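You operate a simulated robot arm through the tools that you are given. There is no shell and no other tool.

The job below is to be done with a simulated robot arm. You get a single attempt, and the scene is never put back.

JOB
Test the earth trip: amps off, press TRIP once, see the mains die, reset it, amps on.
Fine: see the mains display go from LIVE to DEAD before the earth lever goes up again.

Only the result counts: the job must be done as asked and must still hold three seconds after the hand-in. Knocking over, shifting, dropping, spilling or breaking anything else fails it.

ROBOT AND FRAMES
A 6-joint arm with a two-finger gripper, fixed in place. Base frame: the origin is at the foot of the arm, x ahead of it, y to its left, z up. Units: cm, degrees, N and s.
It reaches about 129.8 cm from its shoulder. Its first joint turns from -149.0 to 149.0 degrees. Payload 1.57 kg.
The TCP is the grasp point between the finger pads, 2.1 cm short of the fingertips. In the tool frame z runs along the fingers and y along their closing line. The gripper opens to 7 cm. The gripper's body begins 5 cm behind the TCP.
Orientation is that of the tool frame in the base frame, as a unit quaternion [x, y, z, w]. With the fingers straight down and closing along the base's y, the tool's x points along the base's -x, its y along +y and its z along -z.

CONTROLS
- The arm moves only by the tool drive_tool. Its argument "deltas" is a list of rows, each an object (a shift or turn left out is 0, a gripper value left out holds the last) with "translation": the shift along the tool's x, y, z in cm, a list of three; "rotation": the turn, a rotation vector about the tool's x, y, z in degrees, a list of three; "jaw": the opening, from 0 (shut) to 1 (fully open). In form: [{"translation": [x, y, z], "rotation": [wx, wy, wz], "jaw": jaw}, ...]. A call has 1 to 20 rows; each row shifts and turns the commanded pose from where the row before left it, along the tool's axes as they then stand. A row lasts 0.2 s, in which the tool goes at most 5 cm and 8.6 degrees; a call with a longer step from one row to the next is refused whole, and so is a gripper value outside its range. A pose out of reach is approached as far as the arm can. The call stops where the force on the tool passes 90 N (or 10 N more than at its start, if that is more) or the arm is blocked; 0.2 s more then pass. Each finger halts on what it meets, pressing with about 28 N; the grip force reading is that of the motor and also rises with nothing between the fingers. The clock runs only during rows and for 0.2 s after the last one: add rows that do not move to give the fingers time. It gives the time, the measured TCP pose, the force on the tool (base axes), the opening and the grip force at its end, in the units of the frame above (readings bear some noise), with the torque about the TCP (base axes, N m) and any sound that the robot's microphone picked up, and new pictures: "show" is both (left out), scene, wrist or none.
- Cameras (640 x 400 px; columns grow to the right, rows downward): "scene" is fixed at [21.94, -50.14, 116.47]; the picture's right is [1.00, -0.06, 0.00], its down [-0.01, -0.14, -0.99] and it looks along [0.05, 0.99, -0.14] (base axes); focal length 366 px, centre (320, 200). "wrist" rides on the gripper at [7.9, 0.4, -8.1] in the tool frame; the picture's right is [-0.05, 1.00, 0.00], its down [-0.67, -0.04, -0.74] and it looks along [-0.74, -0.04, 0.67] (tool axes); focal length 256 px, centre (320, 200). There is no depth. A picture from a camera that has moved, and an enlarged one, comes with that camera's place and axes in the base frame and with its lens.
- raise_lower(by): slides the trunk up (or, below 0, down) by that many cm; the arm rides with it, the base frame stays. It gives what a move gives, with no picture.
- close_up(camera, box): a new picture of the part [left, top, right, bottom] of that camera's present view, enlarged. No time passes.
- job_done(): hands the job in; it is judged then, once.

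Nothing tells you positions but the pictures and the camera data. Unless the task says otherwise, let go and move clear before handing in.

The tools are called after ">>>" as name(argument=value, ...) on one line, values as JSON. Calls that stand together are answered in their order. drive_tool: Moves the arm, as the interface text tells. Its arguments: {"type":"object","properties":{"deltas":{"type":"array","items":{"type":"object","properties":{"translation":{"type":"array","items":{"type":"number"}},"rotation":{"type":"array","items":{"type":"number"}},"jaw":{"type":"number"}}}},"show":{"type":"string","enum":["both","scene","wrist","none"]}},"required":["deltas"]} The other tools are called the same way: raise_lower (by) slides the trunk up or down; close_up (camera, box) takes an enlarged picture of a part of a camera's view; job_done () hands the job in.

At the start:

```text
t: 0.0
ee_pos: [36.42, 65.21, 121.2]
tcp_rot: [0.0, 1.0, 0.001, 0.0]
contact_force: [-0.8, 0.0, -1.3]
wrist_torque: [0.05, 0.01, 0.0]
finger_gap: 6.98
finger_force: 0.1
trunk travel left (down, up): [-89.3, 7.7]
```

scene: 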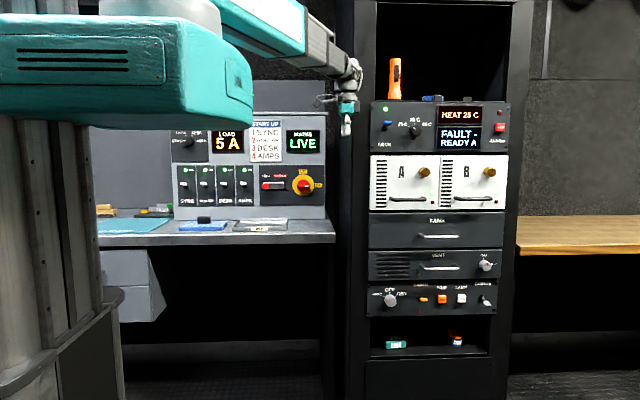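
wrist: 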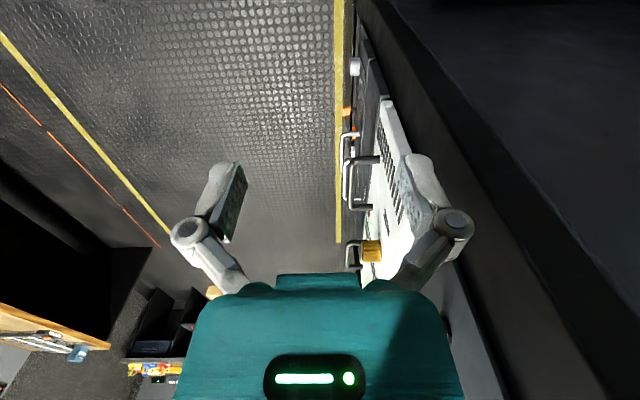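

I see a rack on the right and a switch console on the left with LOAD 5 A, a START UP note, MAINS LIVE, levers and a red/yellow knob. I'll take enlarged views before moving.

>>> close_up(camera="scene", box=[165, 105, 335, 225])

>>> close_up(camera="scene", box=[360, 90, 520, 190])

>>> close_up(camera="scene", box=[355, 200, 515, 320])

>>> close_up(camera="scene", box=[90, 190, 340, 330])

```text
3.33 times, centred on (250, 165) of scene
camera zoom: at [21.94, -50.14, 116.47], right [1.0, -0.06, 0.0], down [-0.01, -0.14, -0.99], along [0.05, 0.99, -0.14], focal length 1221 px, centre (553, 317)
```

zoom: 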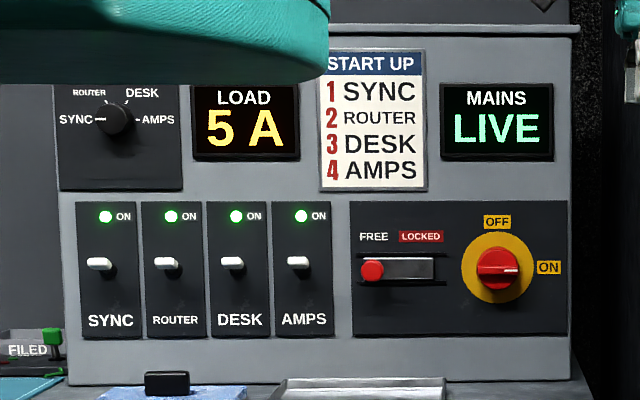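

```text
4.00 times, centred on (440, 140) of scene
camera zoom: at [21.94, -50.14, 116.47], right [1.0, -0.06, 0.0], down [-0.01, -0.14, -0.99], along [0.05, 0.99, -0.14], focal length 1465 px, centre (-160, 440)
```

zoom: 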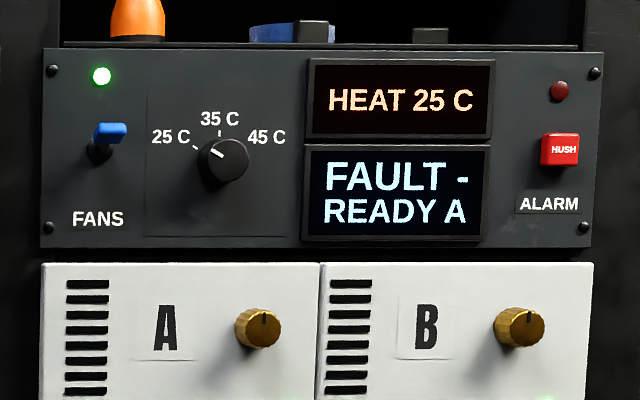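

```text
3.33 times, centred on (435, 260) of scene
camera zoom: at [21.94, -50.14, 116.47], right [1.0, -0.06, 0.0], down [-0.01, -0.14, -0.99], along [0.05, 0.99, -0.14], focal length 1221 px, centre (-63, 0)
```

zoom: 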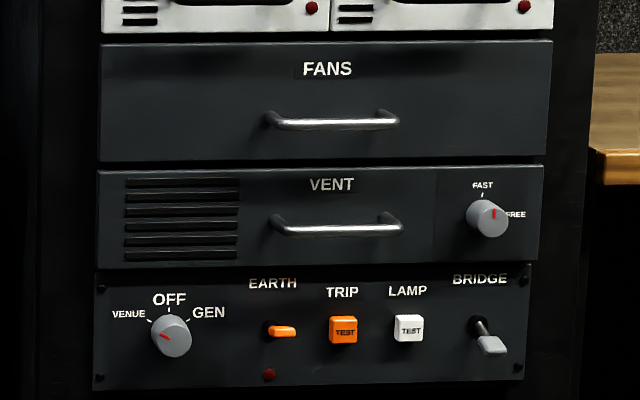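

```text
2.56 times, centred on (215, 260) of scene
camera zoom: at [21.94, -50.14, 116.47], right [1.0, -0.06, 0.0], down [-0.01, -0.14, -0.99], along [0.05, 0.99, -0.14], focal length 938 px, centre (589, 46)
```

zoom: 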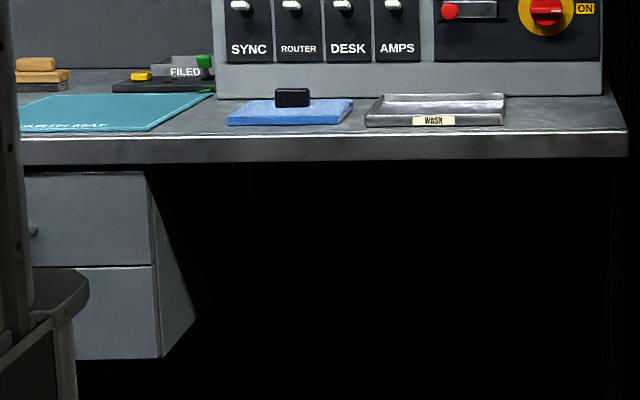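

The console's AMPS lever looks straight ahead of the base (+y). The EARTH lever and TRIP button are low on the rack, near x 65–72, y 73, z 63. I'll back off a little and turn the fingers to point at the panels (+y), with the wrist camera on top.

>>> close_up(camera="scene", box=[405, 280, 465, 318])

>>> drive_tool(deltas=[{"translation": [0, -4, 0], "jaw": 0}, {"translation": [0, -4, 0]}, {"translation": [0, -4, 0]}, {"rotation": [-4.619, 4.619, 4.619]}, {"rotation": [-4.619, 4.619, 4.619]}, {"rotation": [-4.619, 4.619, 4.619]}, {"rotation": [-4.619, 4.619, 4.619]}, {"rotation": [-4.619, 4.619, 4.619]}, {"rotation": [-4.619, 4.619, 4.619]}, {"rotation": [-4.619, 4.619, 4.619]}, {"rotation": [-4.619, 4.619, 4.619]}, {"rotation": [-4.619, 4.619, 4.619]}, {"rotation": [-4.619, 4.619, 4.619]}, {"rotation": [-4.619, 4.619, 4.619]}, {"rotation": [-4.619, 4.619, 4.619]}, {"rotation": [-4.619, 4.619, 4.619]}, {"rotation": [-4.619, 4.619, 4.619]}, {"rotation": [-4.619, 4.619, 4.619]}])

```text
10.53 times, centred on (435, 299) of scene
camera zoom: at [21.94, -50.14, 116.47], right [1.0, -0.06, 0.0], down [-0.01, -0.14, -0.99], along [0.05, 0.99, -0.14], focal length 3856 px, centre (-890, -842)
```

zoom: 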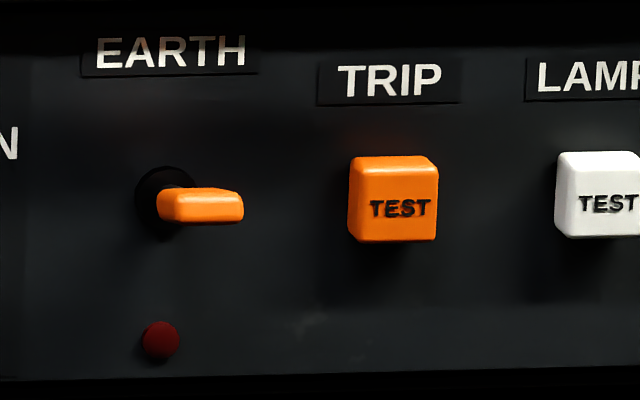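

```text
t: 3.8
ee_pos: [37.7, 54.7, 139.76]
tcp_rot: [0.501, 0.499, 0.5, -0.5]
contact_force: [0.9, 0.2, 0.1]
wrist_torque: [0.0, 0.03, 0.01]
finger_gap: 0.01
finger_force: 27.7
out of reach, approached as far as the arm can: row 5, 6, 7, 8, 9, 10, 11, 12, 13, 14, 15, 16, 17, 18
trunk travel left (down, up): [-89.3, 7.7]
camera wrist: at [38.24, 46.61, 147.67], right [1.0, 0.0, -0.06], down [-0.04, -0.75, -0.67], along [-0.04, 0.67, -0.74], focal length 256 px, centre (320, 200)
```

scene: 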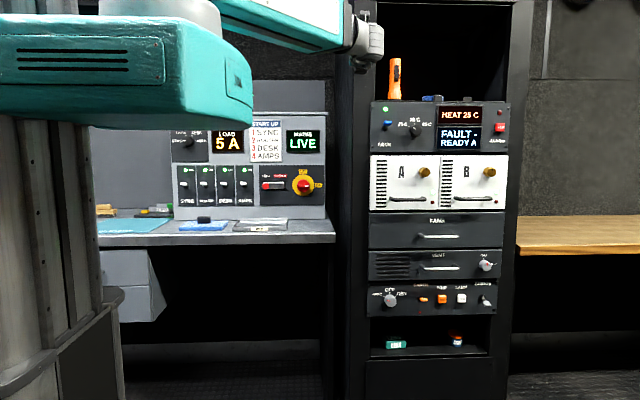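
wrist: 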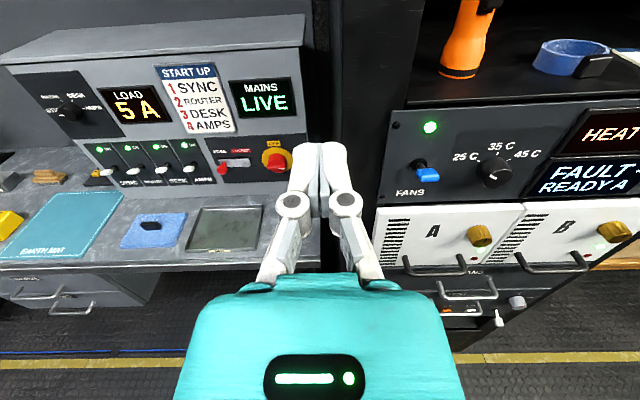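

The turn worked, although the arm couldn't fold in close enough to reach the commanded point. The console face triangulates to about y ≈ 106 and the rack face to about y ≈ 73. Next I'll move left and forward, well clear of the console, for a closer look at the levers.

>>> drive_tool(deltas=[{"translation": [0, -3.5, 2.5]}, {"translation": [0, -3.5, 2.5]}, {"translation": [0, -3.5, 2.5]}, {"translation": [0, -3.5, 2.5]}, {"translation": [0, -3.5, 2.5]}, {"translation": [0, -3.5, 2.5]}, {"translation": [0, -3.5, 2.5]}, {"translation": [0, -3.5, 2.5]}, {"translation": [0, 0, 0]}])

```text
t: 5.8
ee_pos: [9.98, 74.94, 139.82]
tcp_rot: [0.5, 0.5, 0.5, -0.5]
contact_force: [0.0, 0.7, 0.4]
wrist_torque: [0.01, -0.01, -0.05]
finger_gap: 0.0
finger_force: 28.2
out of reach, approached as far as the arm can: row 1
trunk travel left (down, up): [-89.3, 7.7]
camera wrist: at [10.32, 66.81, 147.68], right [1.0, 0.0, -0.05], down [-0.04, -0.74, -0.67], along [-0.04, 0.67, -0.74], focal length 256 px, centre (320, 200)
```

scene: 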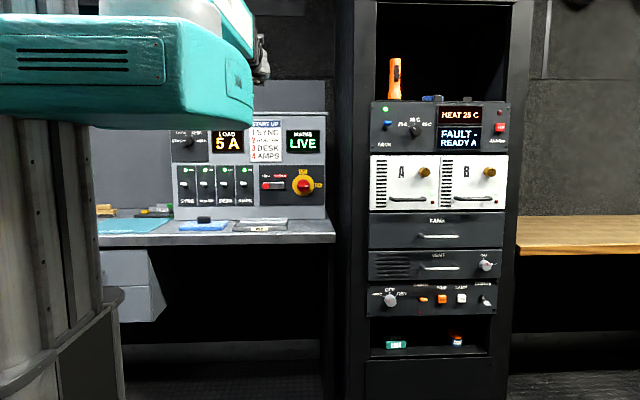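
wrist: 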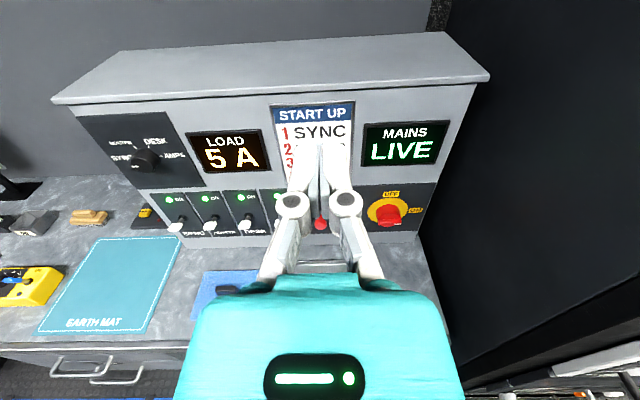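

The arm is now at (10, 75, 140) and the console's switch row is in view, with AMPS partly hidden behind the fingers. I'll zoom in to measure it.

>>> close_up(camera="wrist", box=[140, 110, 300, 260])

>>> close_up(camera="scene", box=[170, 160, 265, 215])

```text
2.67 times, centred on (220, 185) of wrist
camera zoom: at [10.32, 66.81, 147.68], right [1.0, 0.0, -0.05], down [-0.04, -0.74, -0.67], along [-0.04, 0.67, -0.74], focal length 683 px, centre (587, 240)
```

zoom: 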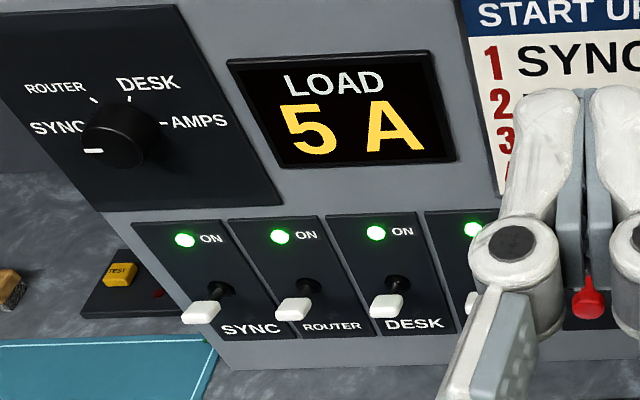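

```text
6.74 times, centred on (218, 188) of scene
camera zoom: at [21.94, -50.14, 116.47], right [1.0, -0.06, 0.0], down [-0.01, -0.14, -0.99], along [0.05, 0.99, -0.14], focal length 2468 px, centre (1010, 284)
```

zoom: 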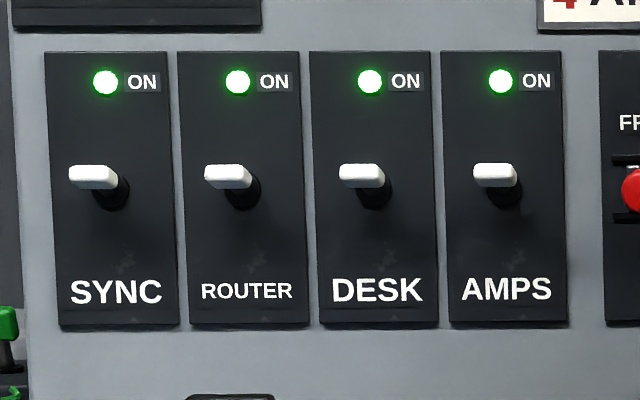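

The AMPS lever tip triangulates to about (-1.1, 101.4, 102), with the panel face at y ≈ 104.6 and the levers 8 cm apart. I'll move to a standoff point in front of and above it at (-1.1, 92, 107).

>>> drive_tool(deltas=[{"translation": [-3.28, -1.11, 1.7]}, {"translation": [-3.28, -1.11, 1.7]}, {"translation": [-3.28, -1.11, 1.7]}, {"translation": [-3.28, -1.11, 1.7]}, {"translation": [-3.28, -1.11, 1.7]}, {"translation": [-3.28, -1.11, 1.7]}, {"translation": [-3.28, -1.11, 1.7]}, {"translation": [-3.28, -1.11, 1.7]}, {"translation": [-3.28, -1.11, 1.7]}, {"translation": [-3.28, -1.11, 1.7]}, {"translation": [0, 0, 0]}])

```text
t: 8.2
ee_pos: [-0.76, 91.78, 139.83]
tcp_rot: [-0.5, -0.5, -0.5, 0.5]
contact_force: [-0.3, 0.0, 0.3]
wrist_torque: [-0.05, -0.04, 0.02]
finger_gap: 0.01
finger_force: 27.7
out of reach, approached as far as the arm can: row 1, 2, 3, 4, 5, 6, 7, 8, 9, 10
trunk travel left (down, up): [-89.3, 7.7]
camera wrist: at [-0.41, 83.61, 147.67], right [1.0, 0.0, -0.05], down [-0.04, -0.75, -0.67], along [-0.04, 0.67, -0.74], focal length 256 px, centre (320, 200)
```

scene: 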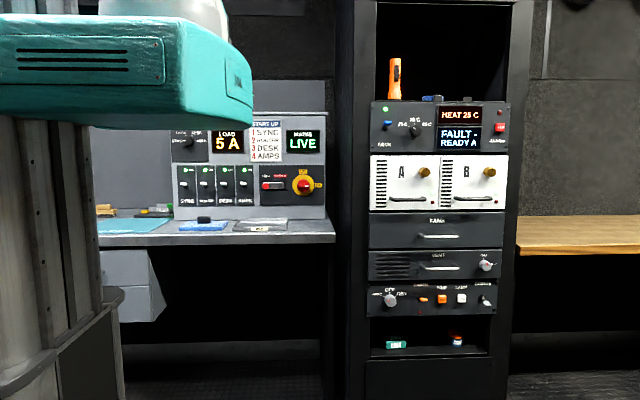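
wrist: 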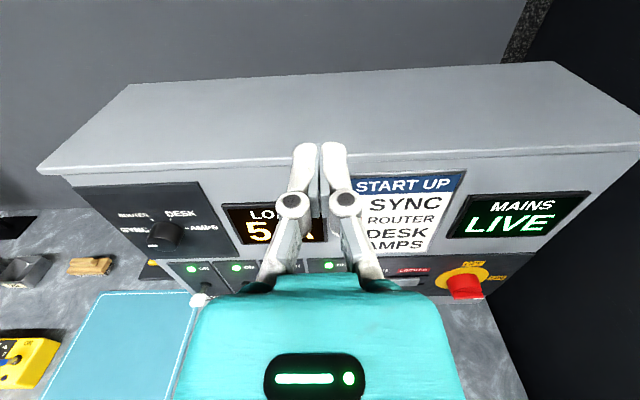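

With horizontal fingers the tool height stays fixed at about 139.8, so height has to come from the trunk. My fingertips are about 10 cm clear of the console face, so I'll lower in stages.

>>> raise_lower(by=-18)

>>> drive_tool(deltas=[{"translation": [0, 0, 0]}])

```text
t: 10.2
ee_pos: [-0.87, 91.76, 121.8]
tcp_rot: [0.5, 0.5, 0.5, -0.5]
contact_force: [0.1, 0.5, -0.2]
wrist_torque: [-0.01, 0.01, -0.03]
finger_gap: 0.03
finger_force: 28.1
trunk travel left (down, up): [-71.3, 25.7]
```

```text
t: 10.6
ee_pos: [-0.63, 91.79, 121.82]
tcp_rot: [-0.5, -0.5, -0.5, 0.5]
contact_force: [0.6, -0.5, 0.6]
wrist_torque: [0.02, -0.04, 0.0]
finger_gap: 0.01
finger_force: 27.7
trunk travel left (down, up): [-71.3, 25.7]
camera wrist: at [-0.4, 83.62, 129.66], right [1.0, 0.0, -0.05], down [-0.04, -0.75, -0.67], along [-0.04, 0.67, -0.74], focal length 256 px, centre (320, 200)
```

scene: 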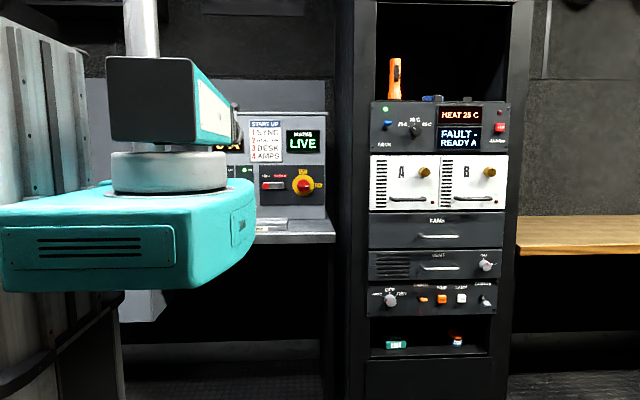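
wrist: 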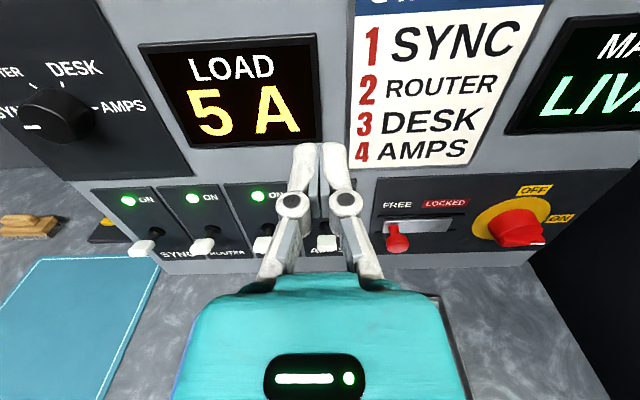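

The AMPS lever is now visible just beyond the fingers. I'll zoom in on it, then lower to just above lever height, still standing off from the panel.

>>> close_up(camera="wrist", box=[230, 170, 430, 290])

>>> raise_lower(by=-14)

>>> drive_tool(deltas=[{"translation": [0, 0, 0]}])

```text
3.20 times, centred on (330, 230) of wrist
camera zoom: at [-0.4, 83.62, 129.66], right [1.0, 0.0, -0.05], down [-0.04, -0.75, -0.67], along [-0.04, 0.67, -0.74], focal length 819 px, centre (288, 104)
```

zoom: 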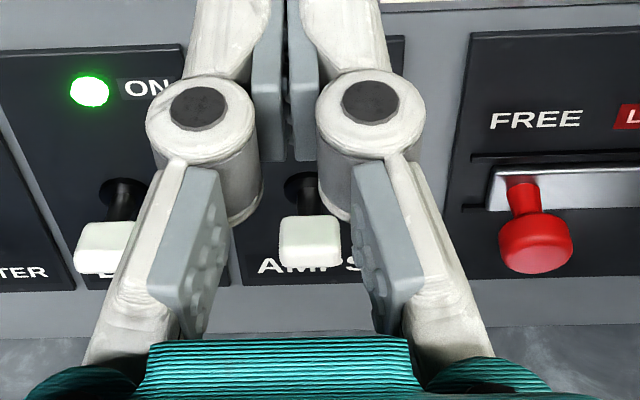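

```text
t: 12.3
ee_pos: [-0.89, 91.75, 107.81]
tcp_rot: [0.5, 0.5, 0.5, -0.5]
contact_force: [-0.2, -0.7, -0.3]
wrist_torque: [0.0, 0.0, -0.02]
finger_gap: 0.0
finger_force: 28.4
trunk travel left (down, up): [-57.3, 39.7]
```

```text
t: 12.7
ee_pos: [-0.77, 91.73, 107.75]
tcp_rot: [0.5, 0.5, 0.5, -0.5]
contact_force: [0.2, 0.1, -0.2]
wrist_torque: [0.01, 0.02, 0.03]
finger_gap: 0.0
finger_force: 27.8
trunk travel left (down, up): [-57.3, 39.7]
camera wrist: at [-0.4, 83.62, 115.66], right [1.0, 0.0, -0.05], down [-0.04, -0.75, -0.67], along [-0.04, 0.67, -0.74], focal length 256 px, centre (320, 200)
```

scene: 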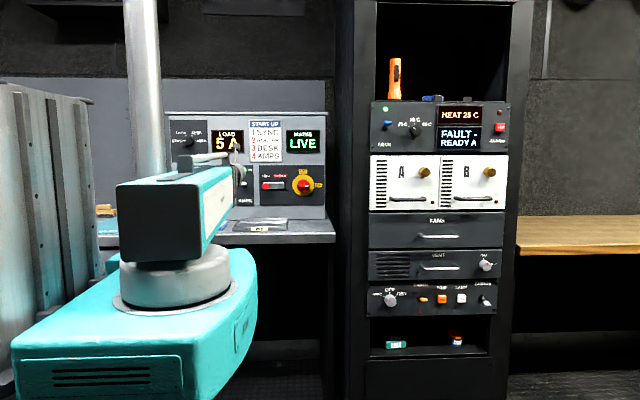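
wrist: 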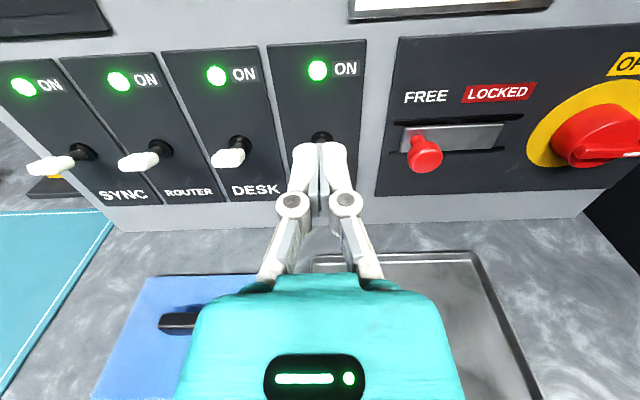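

My position estimates agree: the AMPS lever tip is near (-1.1, 101.4, 101.9) and the fingertips are above it at z ≈ 107.8. I'll slide forward over the lever, then press it down with the trunk in small steps.

>>> drive_tool(deltas=[{"translation": [0, -0.1, 2.2]}, {"translation": [0, -0.1, 2.2]}, {"translation": [0, -0.1, 2.2]}, {"translation": [0, 0, 2.0]}, {"translation": [0, 0, 0]}])

```text
t: 13.9
ee_pos: [-1.02, 100.29, 107.68]
tcp_rot: [0.5, 0.501, 0.499, -0.5]
contact_force: [0.1, 0.1, 0.7]
wrist_torque: [0.02, 0.0, -0.01]
finger_gap: 0.02
finger_force: 28.1
trunk travel left (down, up): [-57.3, 39.7]
camera wrist: at [-0.63, 92.21, 115.64], right [1.0, 0.0, -0.05], down [-0.04, -0.75, -0.67], along [-0.04, 0.67, -0.74], focal length 256 px, centre (320, 200)
```

scene: 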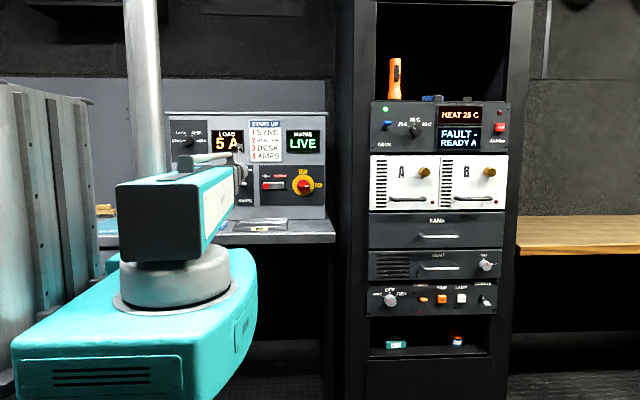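
wrist: 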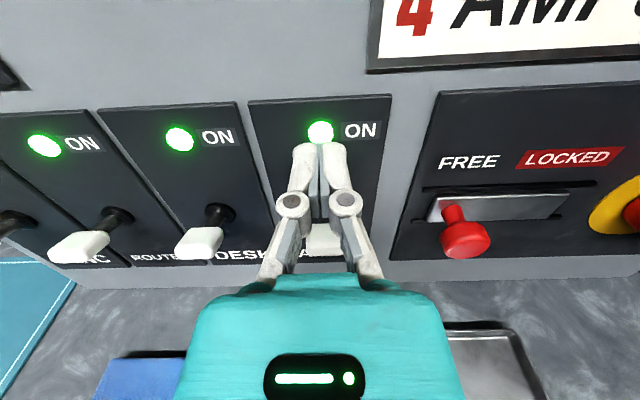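

The fingers are centred above the AMPS lever. I'll lower in steps and watch the force.

>>> raise_lower(by=-4)

>>> drive_tool(deltas=[{"translation": [0, 0, 0]}], show="wrist")

```text
t: 14.7
ee_pos: [-0.93, 100.23, 103.88]
tcp_rot: [0.5, 0.5, 0.5, -0.5]
contact_force: [0.3, 0.2, -1.1]
wrist_torque: [0.0, -0.01, -0.02]
finger_gap: 0.0
finger_force: 29.0
trunk travel left (down, up): [-53.3, 43.7]
```

```text
t: 15.1
ee_pos: [-1.1, 100.25, 103.71]
tcp_rot: [0.501, 0.5, 0.5, -0.5]
contact_force: [0.0, -0.4, 0.2]
wrist_torque: [0.03, -0.01, -0.02]
finger_gap: 0.02
finger_force: 28.7
trunk travel left (down, up): [-53.3, 43.7]
camera wrist: at [-0.63, 92.19, 111.66], right [1.0, 0.0, -0.05], down [-0.04, -0.75, -0.67], along [-0.04, 0.67, -0.74], focal length 256 px, centre (320, 200)
```

wrist: 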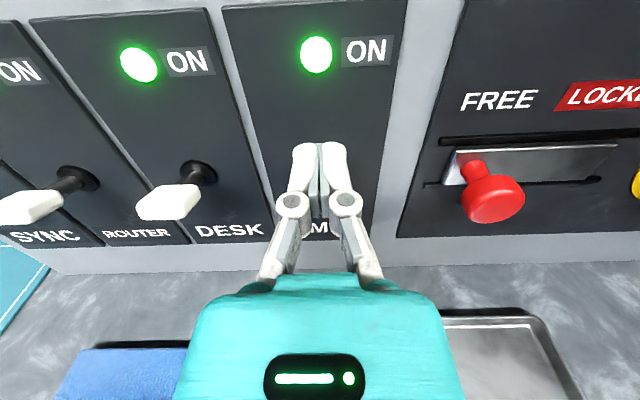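

There's no contact yet, so I'll keep lowering onto the lever.

>>> raise_lower(by=-1.5)

>>> drive_tool(deltas=[{"translation": [0, 0, 0]}], show="wrist")

```text
t: 15.7
ee_pos: [-0.97, 100.26, 102.23]
tcp_rot: [0.5, 0.501, 0.499, -0.5]
contact_force: [0.5, -1.2, -1.4]
wrist_torque: [0.05, -0.03, -0.02]
finger_gap: 0.02
finger_force: 28.0
trunk travel left (down, up): [-51.8, 45.2]
```

```text
t: 16.1
ee_pos: [-1.02, 100.46, 102.21]
tcp_rot: [0.501, 0.5, 0.5, -0.499]
contact_force: [0.1, -0.1, 0.8]
wrist_torque: [-0.02, 0.0, 0.0]
finger_gap: 0.01
finger_force: 28.1
trunk travel left (down, up): [-51.8, 45.2]
camera wrist: at [-0.63, 92.19, 110.15], right [1.0, 0.0, -0.05], down [-0.04, -0.75, -0.67], along [-0.04, 0.67, -0.74], focal length 256 px, centre (320, 200)
```

wrist: 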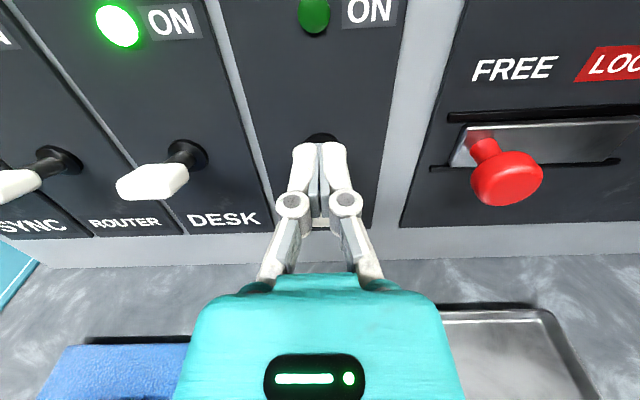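

The AMPS lamp has gone dark, so the lever flipped. I'll retract straight back and confirm.

>>> drive_tool(deltas=[{"translation": [0, 0, -2.5]}, {"translation": [0, 0, -3.5]}, {"translation": [0, 0, -3.5]}, {"translation": [0, 0, -3.5]}, {"translation": [0, 0, 0]}])

```text
t: 17.3
ee_pos: [-1.11, 87.33, 102.38]
tcp_rot: [0.501, 0.5, 0.5, -0.499]
contact_force: [0.3, -0.3, 0.1]
wrist_torque: [-0.01, -0.01, 0.02]
finger_gap: 0.0
finger_force: 28.6
trunk travel left (down, up): [-51.8, 45.2]
camera wrist: at [-0.7, 79.08, 110.17], right [1.0, 0.0, -0.05], down [-0.04, -0.75, -0.67], along [-0.04, 0.67, -0.74], focal length 256 px, centre (320, 200)
```

scene: 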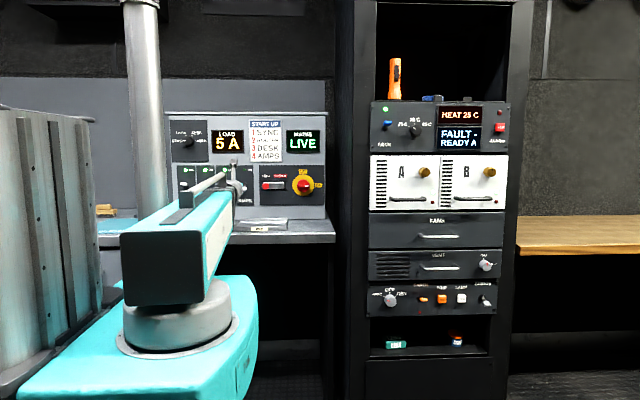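
wrist: 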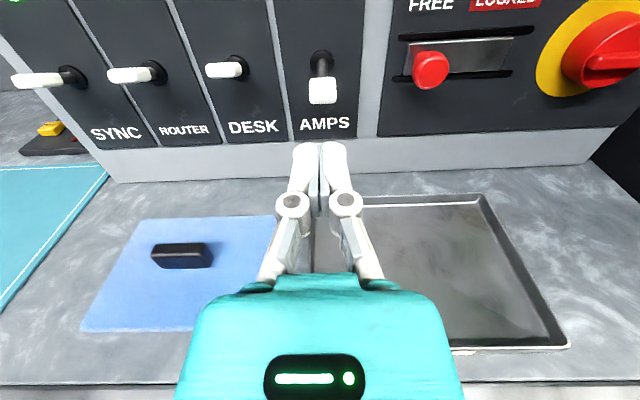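

AMPS is confirmed down, the lamp is off, and nothing else moved. Next I'll swing the tool clear of the desk and over in front of the rack, still pointing +y, before lowering to the EARTH/TRIP panel.

>>> drive_tool(deltas=[{"translation": [0, 0, -4]}, {"translation": [0, 0, -4]}, {"translation": [0, 0, -4]}, {"translation": [0, 4.33, -1.33]}, {"translation": [0, 4.33, -1.33]}, {"translation": [0, 4.33, -1.33]}, {"translation": [0, 4.33, -1.33]}, {"translation": [0, 4.33, -1.33]}, {"translation": [0, 4.33, -1.33]}, {"translation": [0, 3.67, -2.83]}, {"translation": [0, 3.67, -2.83]}, {"translation": [0, 3.67, -2.83]}, {"translation": [0, 3.67, -2.83]}, {"translation": [0, 3.67, -2.83]}, {"translation": [0, 3.67, -2.83]}, {"translation": [0, 3.25, -0.5]}, {"translation": [0, 3.25, -0.5]}, {"translation": [0, 3.25, -0.5]}, {"translation": [0, 3.25, -0.5]}, {"translation": [0, 0, 0]}])

```text
t: 21.5
ee_pos: [59.96, 48.27, 102.34]
tcp_rot: [0.501, 0.5, 0.499, -0.499]
contact_force: [-0.3, 0.8, -0.4]
wrist_torque: [-0.02, 0.01, 0.01]
finger_gap: 0.0
finger_force: 28.7
trunk travel left (down, up): [-51.8, 45.2]
camera wrist: at [60.43, 40.2, 110.14], right [1.0, 0.0, -0.05], down [-0.04, -0.75, -0.67], along [-0.04, 0.67, -0.74], focal length 256 px, centre (320, 200)
```

scene: 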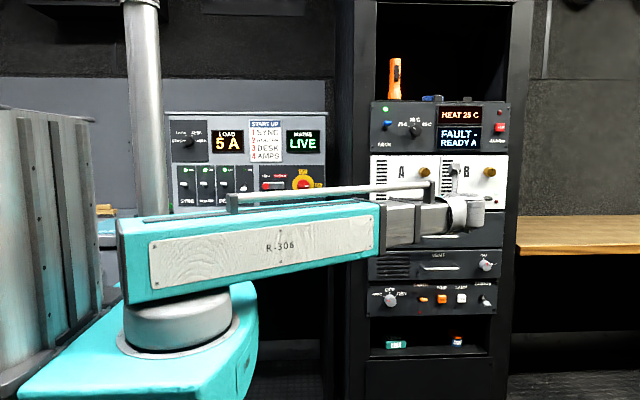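
wrist: 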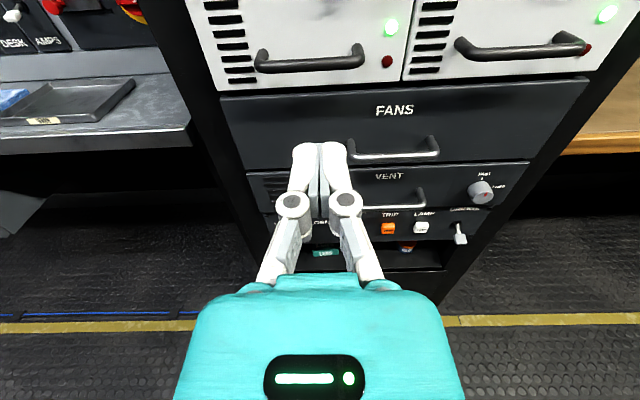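

The tool is clear in front of the rack at (60, 48, 102). I'll lower the trunk toward the EARTH/TRIP panel height.

>>> raise_lower(by=-24)

>>> drive_tool(deltas=[{"translation": [0, 0, 0]}])

>>> close_up(camera="wrist", box=[220, 80, 480, 240])

```text
t: 24.0
ee_pos: [60.03, 48.23, 78.32]
tcp_rot: [0.5, 0.5, 0.499, -0.5]
contact_force: [0.0, 0.7, 0.6]
wrist_torque: [0.01, -0.01, -0.01]
finger_gap: 0.02
finger_force: 29.0
trunk travel left (down, up): [-27.8, 69.2]
```

```text
t: 24.4
ee_pos: [59.97, 48.23, 78.27]
tcp_rot: [0.5, 0.501, 0.499, -0.5]
contact_force: [-0.5, 0.7, -0.6]
wrist_torque: [-0.02, 0.06, 0.01]
finger_gap: 0.02
finger_force: 28.4
trunk travel left (down, up): [-27.8, 69.2]
camera wrist: at [60.39, 40.21, 86.16], right [1.0, 0.0, -0.05], down [-0.04, -0.75, -0.67], along [-0.04, 0.67, -0.74], focal length 256 px, centre (320, 200)
```

scene: 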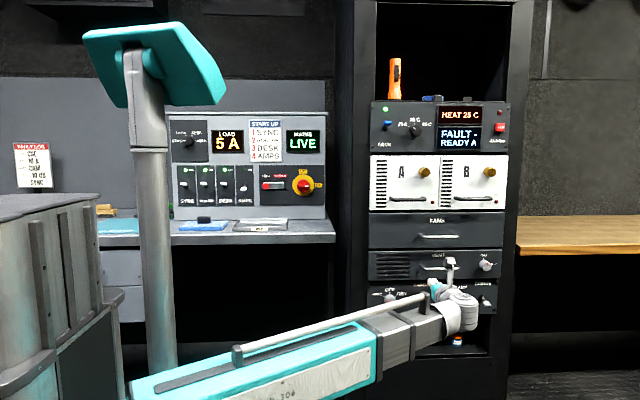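
wrist: 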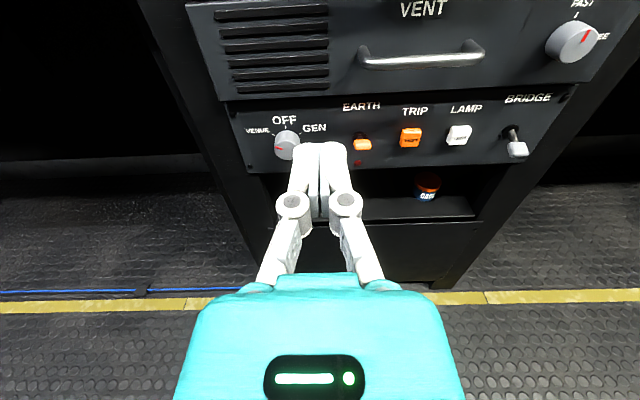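

```text
2.46 times, centred on (350, 160) of wrist
camera zoom: at [60.39, 40.21, 86.16], right [1.0, 0.0, -0.05], down [-0.04, -0.75, -0.67], along [-0.04, 0.67, -0.74], focal length 630 px, centre (246, 298)
```

zoom: 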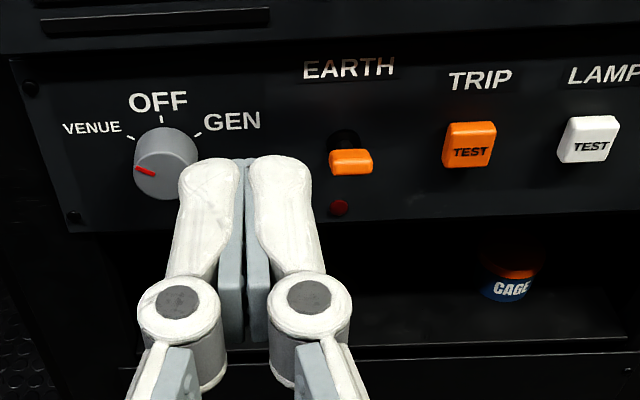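

A notice on the left wall that the carriage had been hiding is now visible. I'll read it before pressing anything.

>>> close_up(camera="scene", box=[10, 138, 56, 192])

>>> close_up(camera="scene", box=[165, 105, 335, 225])

>>> close_up(camera="scene", box=[405, 275, 475, 318])

```text
7.41 times, centred on (33, 165) of scene
camera zoom: at [21.94, -50.14, 116.47], right [1.0, -0.06, 0.0], down [-0.01, -0.14, -0.99], along [0.05, 0.99, -0.14], focal length 2714 px, centre (2446, 459)
```

zoom: 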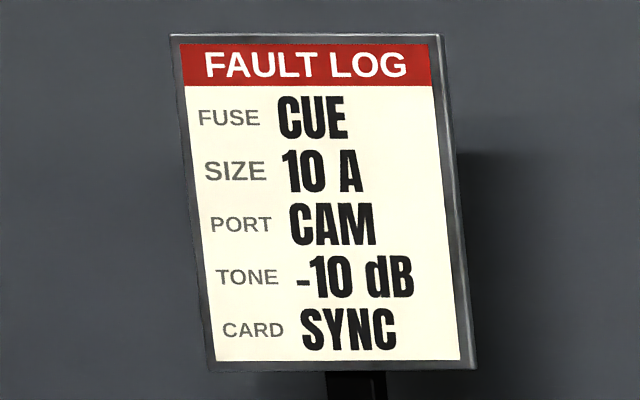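

```text
3.33 times, centred on (250, 165) of scene
camera zoom: at [21.94, -50.14, 116.47], right [1.0, -0.06, 0.0], down [-0.01, -0.14, -0.99], along [0.05, 0.99, -0.14], focal length 1221 px, centre (553, 317)
```

zoom: 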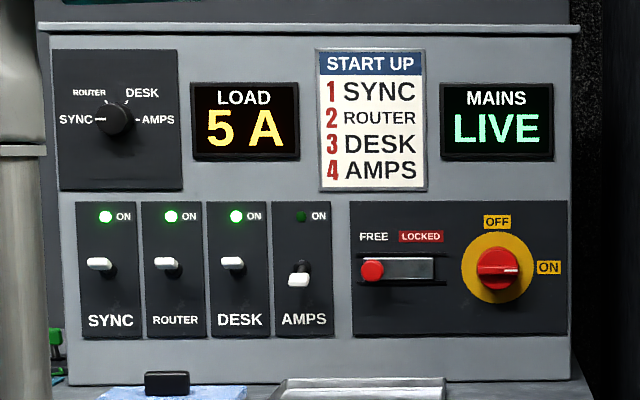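

```text
9.14 times, centred on (440, 296) of scene
camera zoom: at [21.94, -50.14, 116.47], right [1.0, -0.06, 0.0], down [-0.01, -0.14, -0.99], along [0.05, 0.99, -0.14], focal length 3350 px, centre (-777, -682)
```

zoom: 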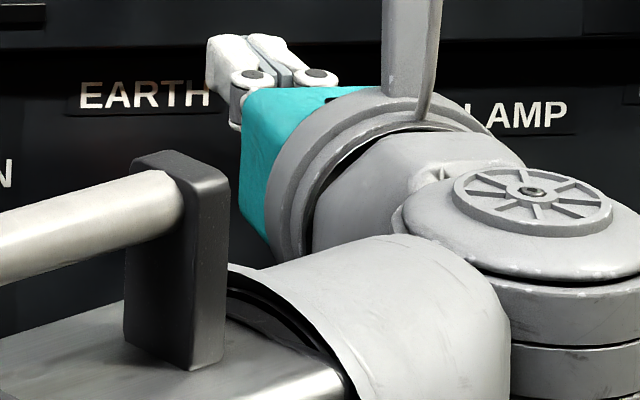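

The notice is a fault log and doesn't bear on this job. The scene shows AMPS down with MAINS LIVE, and TRIP triangulates to about (73.8, 75.4, 61.4). I'll line up in front of it at a standoff and lower to its height.

>>> drive_tool(deltas=[{"translation": [0, 2.76, 2]}, {"translation": [0, 2.76, 2]}, {"translation": [0, 2.76, 2]}, {"translation": [0, 2.76, 2]}, {"translation": [0, 2.76, 2]}, {"translation": [0, 0, 0]}], show="none")

>>> raise_lower(by=-14)

>>> drive_tool(deltas=[{"translation": [0, 0, 0]}])

>>> close_up(camera="wrist", box=[190, 40, 450, 200])

```text
t: 25.8
ee_pos: [73.8, 58.24, 78.24]
tcp_rot: [0.501, 0.499, 0.5, -0.499]
contact_force: [0.1, -0.6, -0.2]
wrist_torque: [-0.05, 0.0, -0.01]
finger_gap: 0.0
finger_force: 28.5
trunk travel left (down, up): [-27.8, 69.2]
```

```text
t: 27.5
ee_pos: [73.92, 58.48, 64.38]
tcp_rot: [0.501, 0.5, 0.499, -0.5]
contact_force: [-0.5, 0.0, 0.2]
wrist_torque: [0.0, 0.04, -0.03]
finger_gap: 0.04
finger_force: 28.4
trunk travel left (down, up): [-13.8, 83.2]
```

```text
t: 27.9
ee_pos: [73.81, 58.35, 64.35]
tcp_rot: [0.501, 0.5, 0.5, -0.499]
contact_force: [0.3, -0.2, 0.4]
wrist_torque: [0.01, 0.02, 0.02]
finger_gap: 0.0
finger_force: 28.3
trunk travel left (down, up): [-13.8, 83.2]
camera wrist: at [74.21, 50.27, 72.15], right [1.0, 0.0, -0.05], down [-0.04, -0.75, -0.67], along [-0.04, 0.67, -0.74], focal length 256 px, centre (320, 200)
```

scene: 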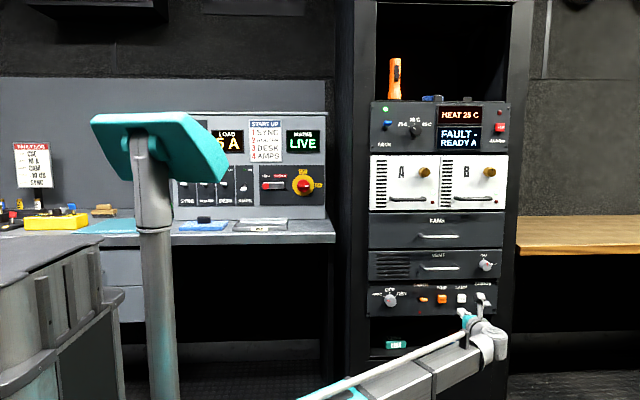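
wrist: 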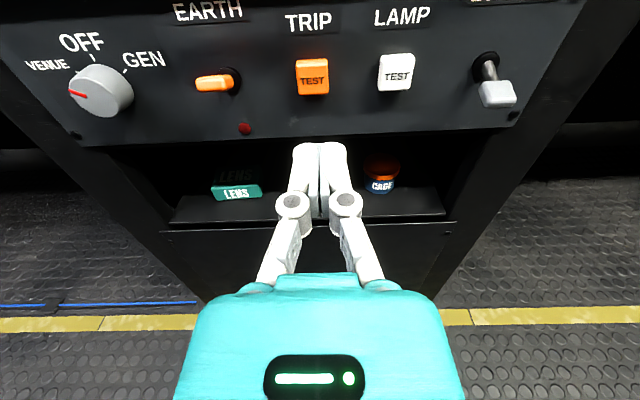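

```text
2.46 times, centred on (320, 120) of wrist
camera zoom: at [74.21, 50.27, 72.15], right [1.0, 0.0, -0.05], down [-0.04, -0.75, -0.67], along [-0.04, 0.67, -0.74], focal length 630 px, centre (320, 397)
```

zoom: 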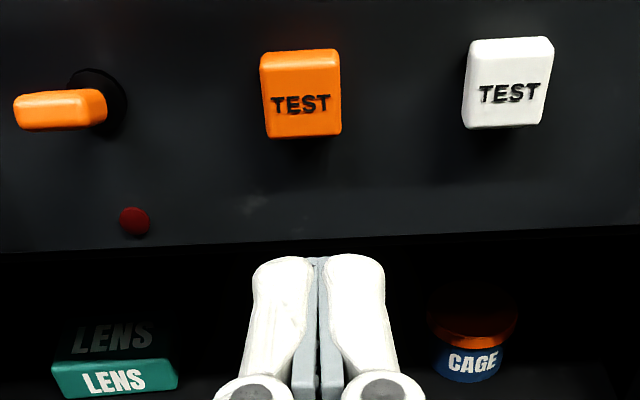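

Combining three views, TRIP's face sits near (73.0, 73.2, 62.5) and the EARTH lever tip near (65.4, 70.7, 63.8), currently up. I'll align with TRIP and approach to about 1.7 cm short of it.

>>> raise_lower(by=-1.85)

>>> drive_tool(deltas=[{"translation": [0, -0.4, 3]}, {"translation": [0, -0.4, 3]}, {"translation": [0, 0, 3]}, {"translation": [0, 0, 2]}, {"translation": [0, 0, 0]}])

>>> close_up(camera="wrist", box=[200, 30, 460, 190])

>>> close_up(camera="scene", box=[405, 275, 475, 318])

```text
t: 28.6
ee_pos: [73.71, 58.48, 62.5]
tcp_rot: [0.501, 0.501, 0.499, -0.5]
contact_force: [0.2, 0.5, 1.2]
wrist_torque: [-0.04, 0.02, 0.06]
finger_gap: 0.0
finger_force: 28.5
trunk travel left (down, up): [-12.0, 85.0]
```

```text
t: 29.8
ee_pos: [73.02, 69.44, 62.35]
tcp_rot: [0.501, 0.5, 0.5, -0.499]
contact_force: [-0.1, 0.2, 0.1]
wrist_torque: [0.0, 0.02, 0.01]
finger_gap: 0.01
finger_force: 28.9
trunk travel left (down, up): [-12.0, 85.0]
camera wrist: at [73.39, 61.31, 70.29], right [1.0, 0.0, -0.05], down [-0.04, -0.75, -0.66], along [-0.04, 0.67, -0.75], focal length 256 px, centre (320, 200)
```

scene: 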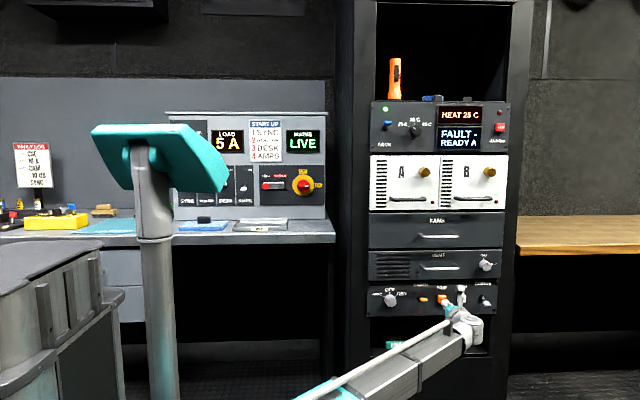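
wrist: 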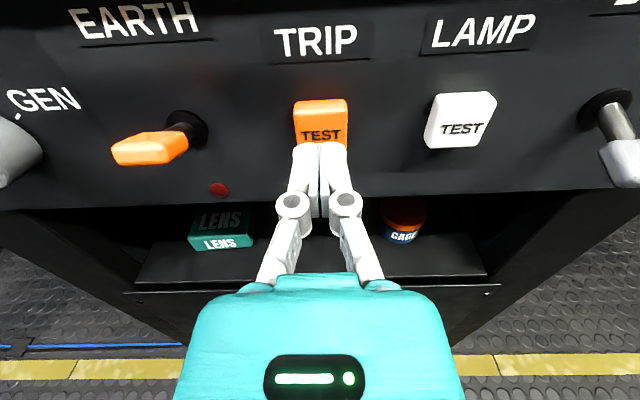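

```text
2.46 times, centred on (330, 110) of wrist
camera zoom: at [73.39, 61.31, 70.29], right [1.0, 0.0, -0.05], down [-0.04, -0.75, -0.66], along [-0.04, 0.67, -0.75], focal length 630 px, centre (295, 422)
```

zoom: 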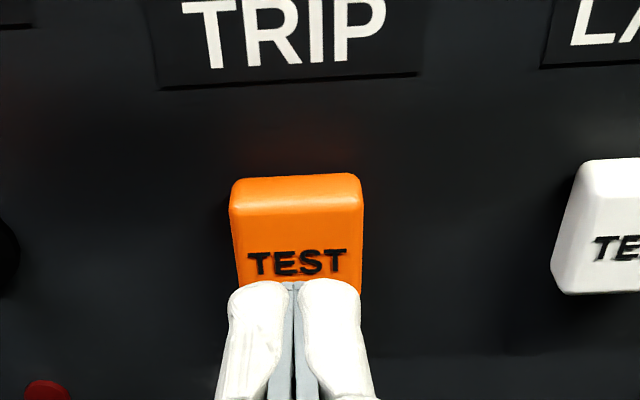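

```text
9.14 times, centred on (440, 296) of scene
camera zoom: at [21.94, -50.14, 116.47], right [1.0, -0.06, 0.0], down [-0.01, -0.14, -0.99], along [0.05, 0.99, -0.14], focal length 3350 px, centre (-777, -682)
```

zoom: 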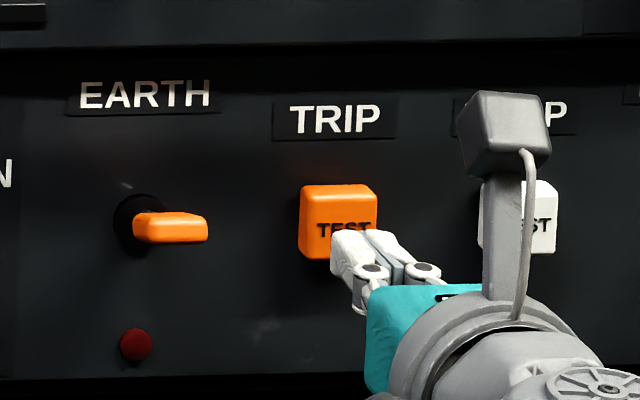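

The fingers are centred on TRIP with about 1.7 cm to go, and MAINS reads LIVE. I'll advance slowly to contact.

>>> drive_tool(deltas=[{"translation": [0, 0, 0.4]}, {"translation": [0, 0, 0.4]}, {"translation": [0, 0, 0.4]}, {"translation": [0, 0, 0.3]}, {"translation": [0, 0, 0]}])

```text
t: 30.9
ee_pos: [72.99, 70.87, 62.34]
tcp_rot: [0.501, 0.5, 0.5, -0.5]
contact_force: [0.4, -0.2, 0.0]
wrist_torque: [0.0, 0.02, -0.02]
finger_gap: 0.0
finger_force: 28.4
trunk travel left (down, up): [-12.0, 85.0]
camera wrist: at [73.4, 62.78, 70.29], right [1.0, 0.0, -0.05], down [-0.04, -0.75, -0.66], along [-0.04, 0.67, -0.75], focal length 256 px, centre (320, 200)
```

scene: 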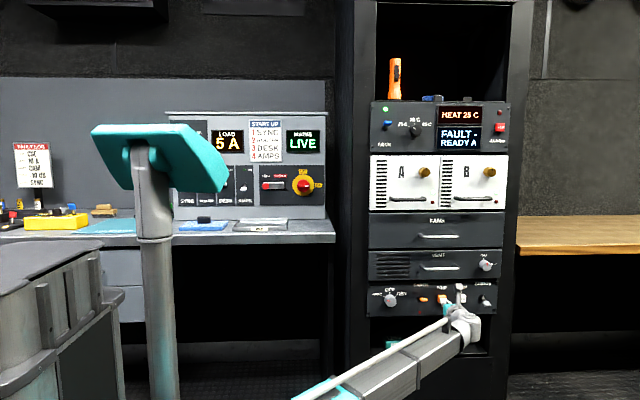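
wrist: 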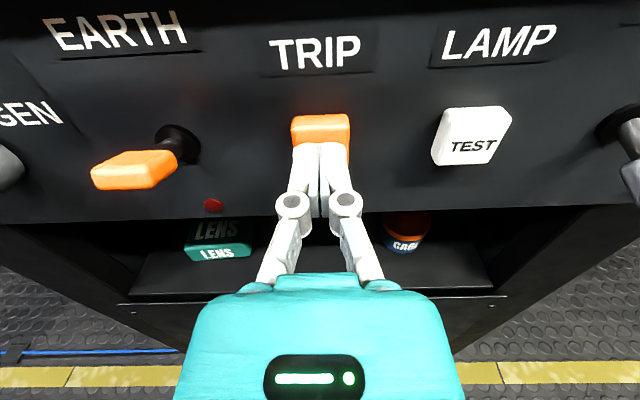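

There's still no force, so I'll advance in small increments until the button gives.

>>> drive_tool(deltas=[{"translation": [0, 0, 0.3]}, {"translation": [0, 0, 0.3]}, {"translation": [0, 0, 0]}])

```text
t: 31.8
ee_pos: [72.91, 71.49, 62.42]
tcp_rot: [0.5, 0.501, 0.499, -0.5]
contact_force: [-1.2, -4.5, -0.7]
wrist_torque: [-0.02, -0.02, 0.05]
finger_gap: 0.57
finger_force: 28.7
trunk travel left (down, up): [-12.0, 85.0]
heard: click
camera wrist: at [73.4, 63.35, 70.29], right [1.0, 0.0, -0.05], down [-0.04, -0.75, -0.66], along [-0.04, 0.67, -0.75], focal length 256 px, centre (320, 200)
```

scene: 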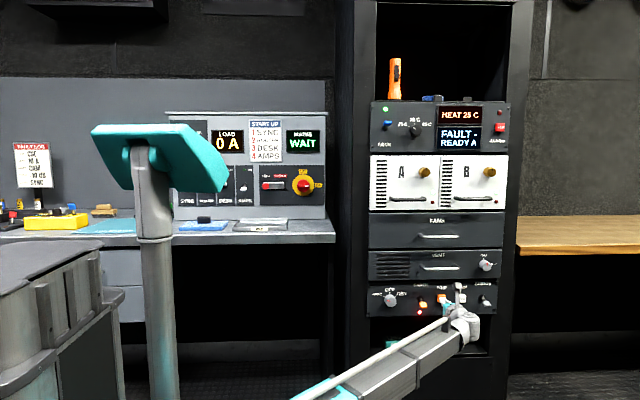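
wrist: 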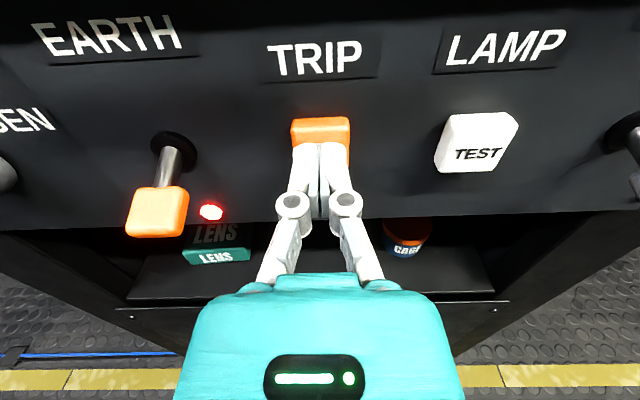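

It clicked: EARTH dropped, its red lamp lit, LOAD reads 0 A and MAINS reads WAIT. I'll release the button straight back and wait for MAINS to read DEAD.

>>> drive_tool(deltas=[{"translation": [0, 0, -1.5]}, {"translation": [0, 0, -3], "jaw": 0}, {"translation": [0, 0, -3]}, {"translation": [0, 0, 0]}])

>>> close_up(camera="scene", box=[165, 105, 335, 225])

>>> close_up(camera="scene", box=[405, 275, 475, 318])

```text
t: 32.8
ee_pos: [73.03, 63.95, 62.32]
tcp_rot: [0.501, 0.5, 0.499, -0.499]
contact_force: [-0.2, -0.2, -0.1]
wrist_torque: [0.01, -0.03, 0.02]
finger_gap: 0.0
finger_force: 29.0
trunk travel left (down, up): [-12.0, 85.0]
camera wrist: at [73.48, 55.81, 70.29], right [1.0, 0.0, -0.05], down [-0.04, -0.75, -0.66], along [-0.04, 0.67, -0.75], focal length 256 px, centre (320, 200)
```

scene: 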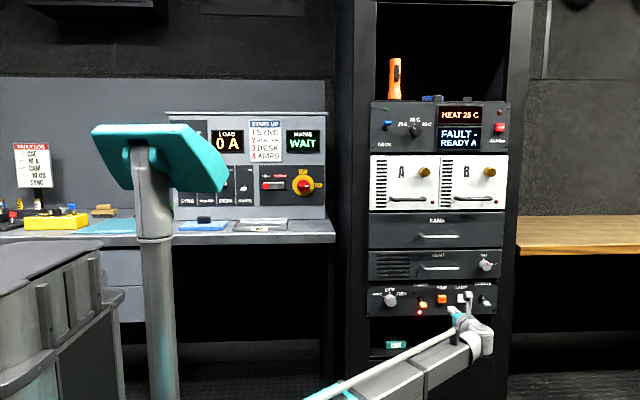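
wrist: 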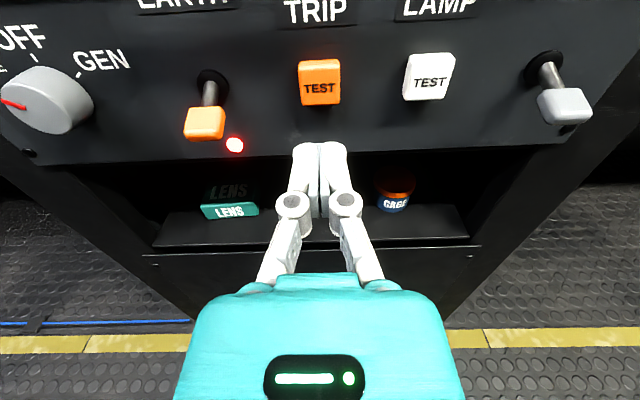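

```text
3.33 times, centred on (250, 165) of scene
camera zoom: at [21.94, -50.14, 116.47], right [1.0, -0.06, 0.0], down [-0.01, -0.14, -0.99], along [0.05, 0.99, -0.14], focal length 1221 px, centre (553, 317)
```

zoom: 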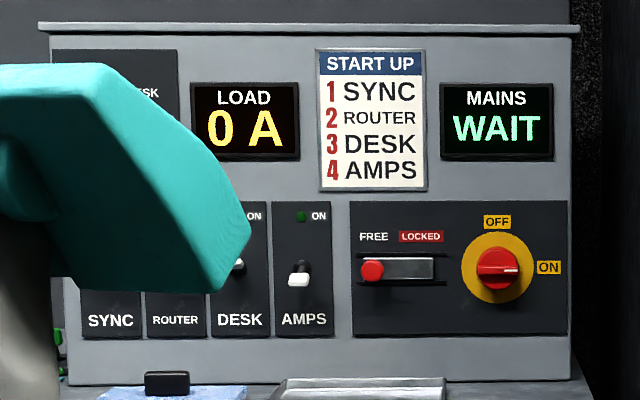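

```text
9.14 times, centred on (440, 296) of scene
camera zoom: at [21.94, -50.14, 116.47], right [1.0, -0.06, 0.0], down [-0.01, -0.14, -0.99], along [0.05, 0.99, -0.14], focal length 3350 px, centre (-777, -682)
```

zoom: 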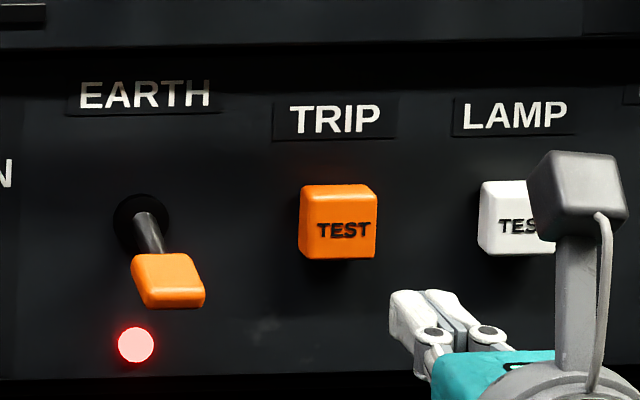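

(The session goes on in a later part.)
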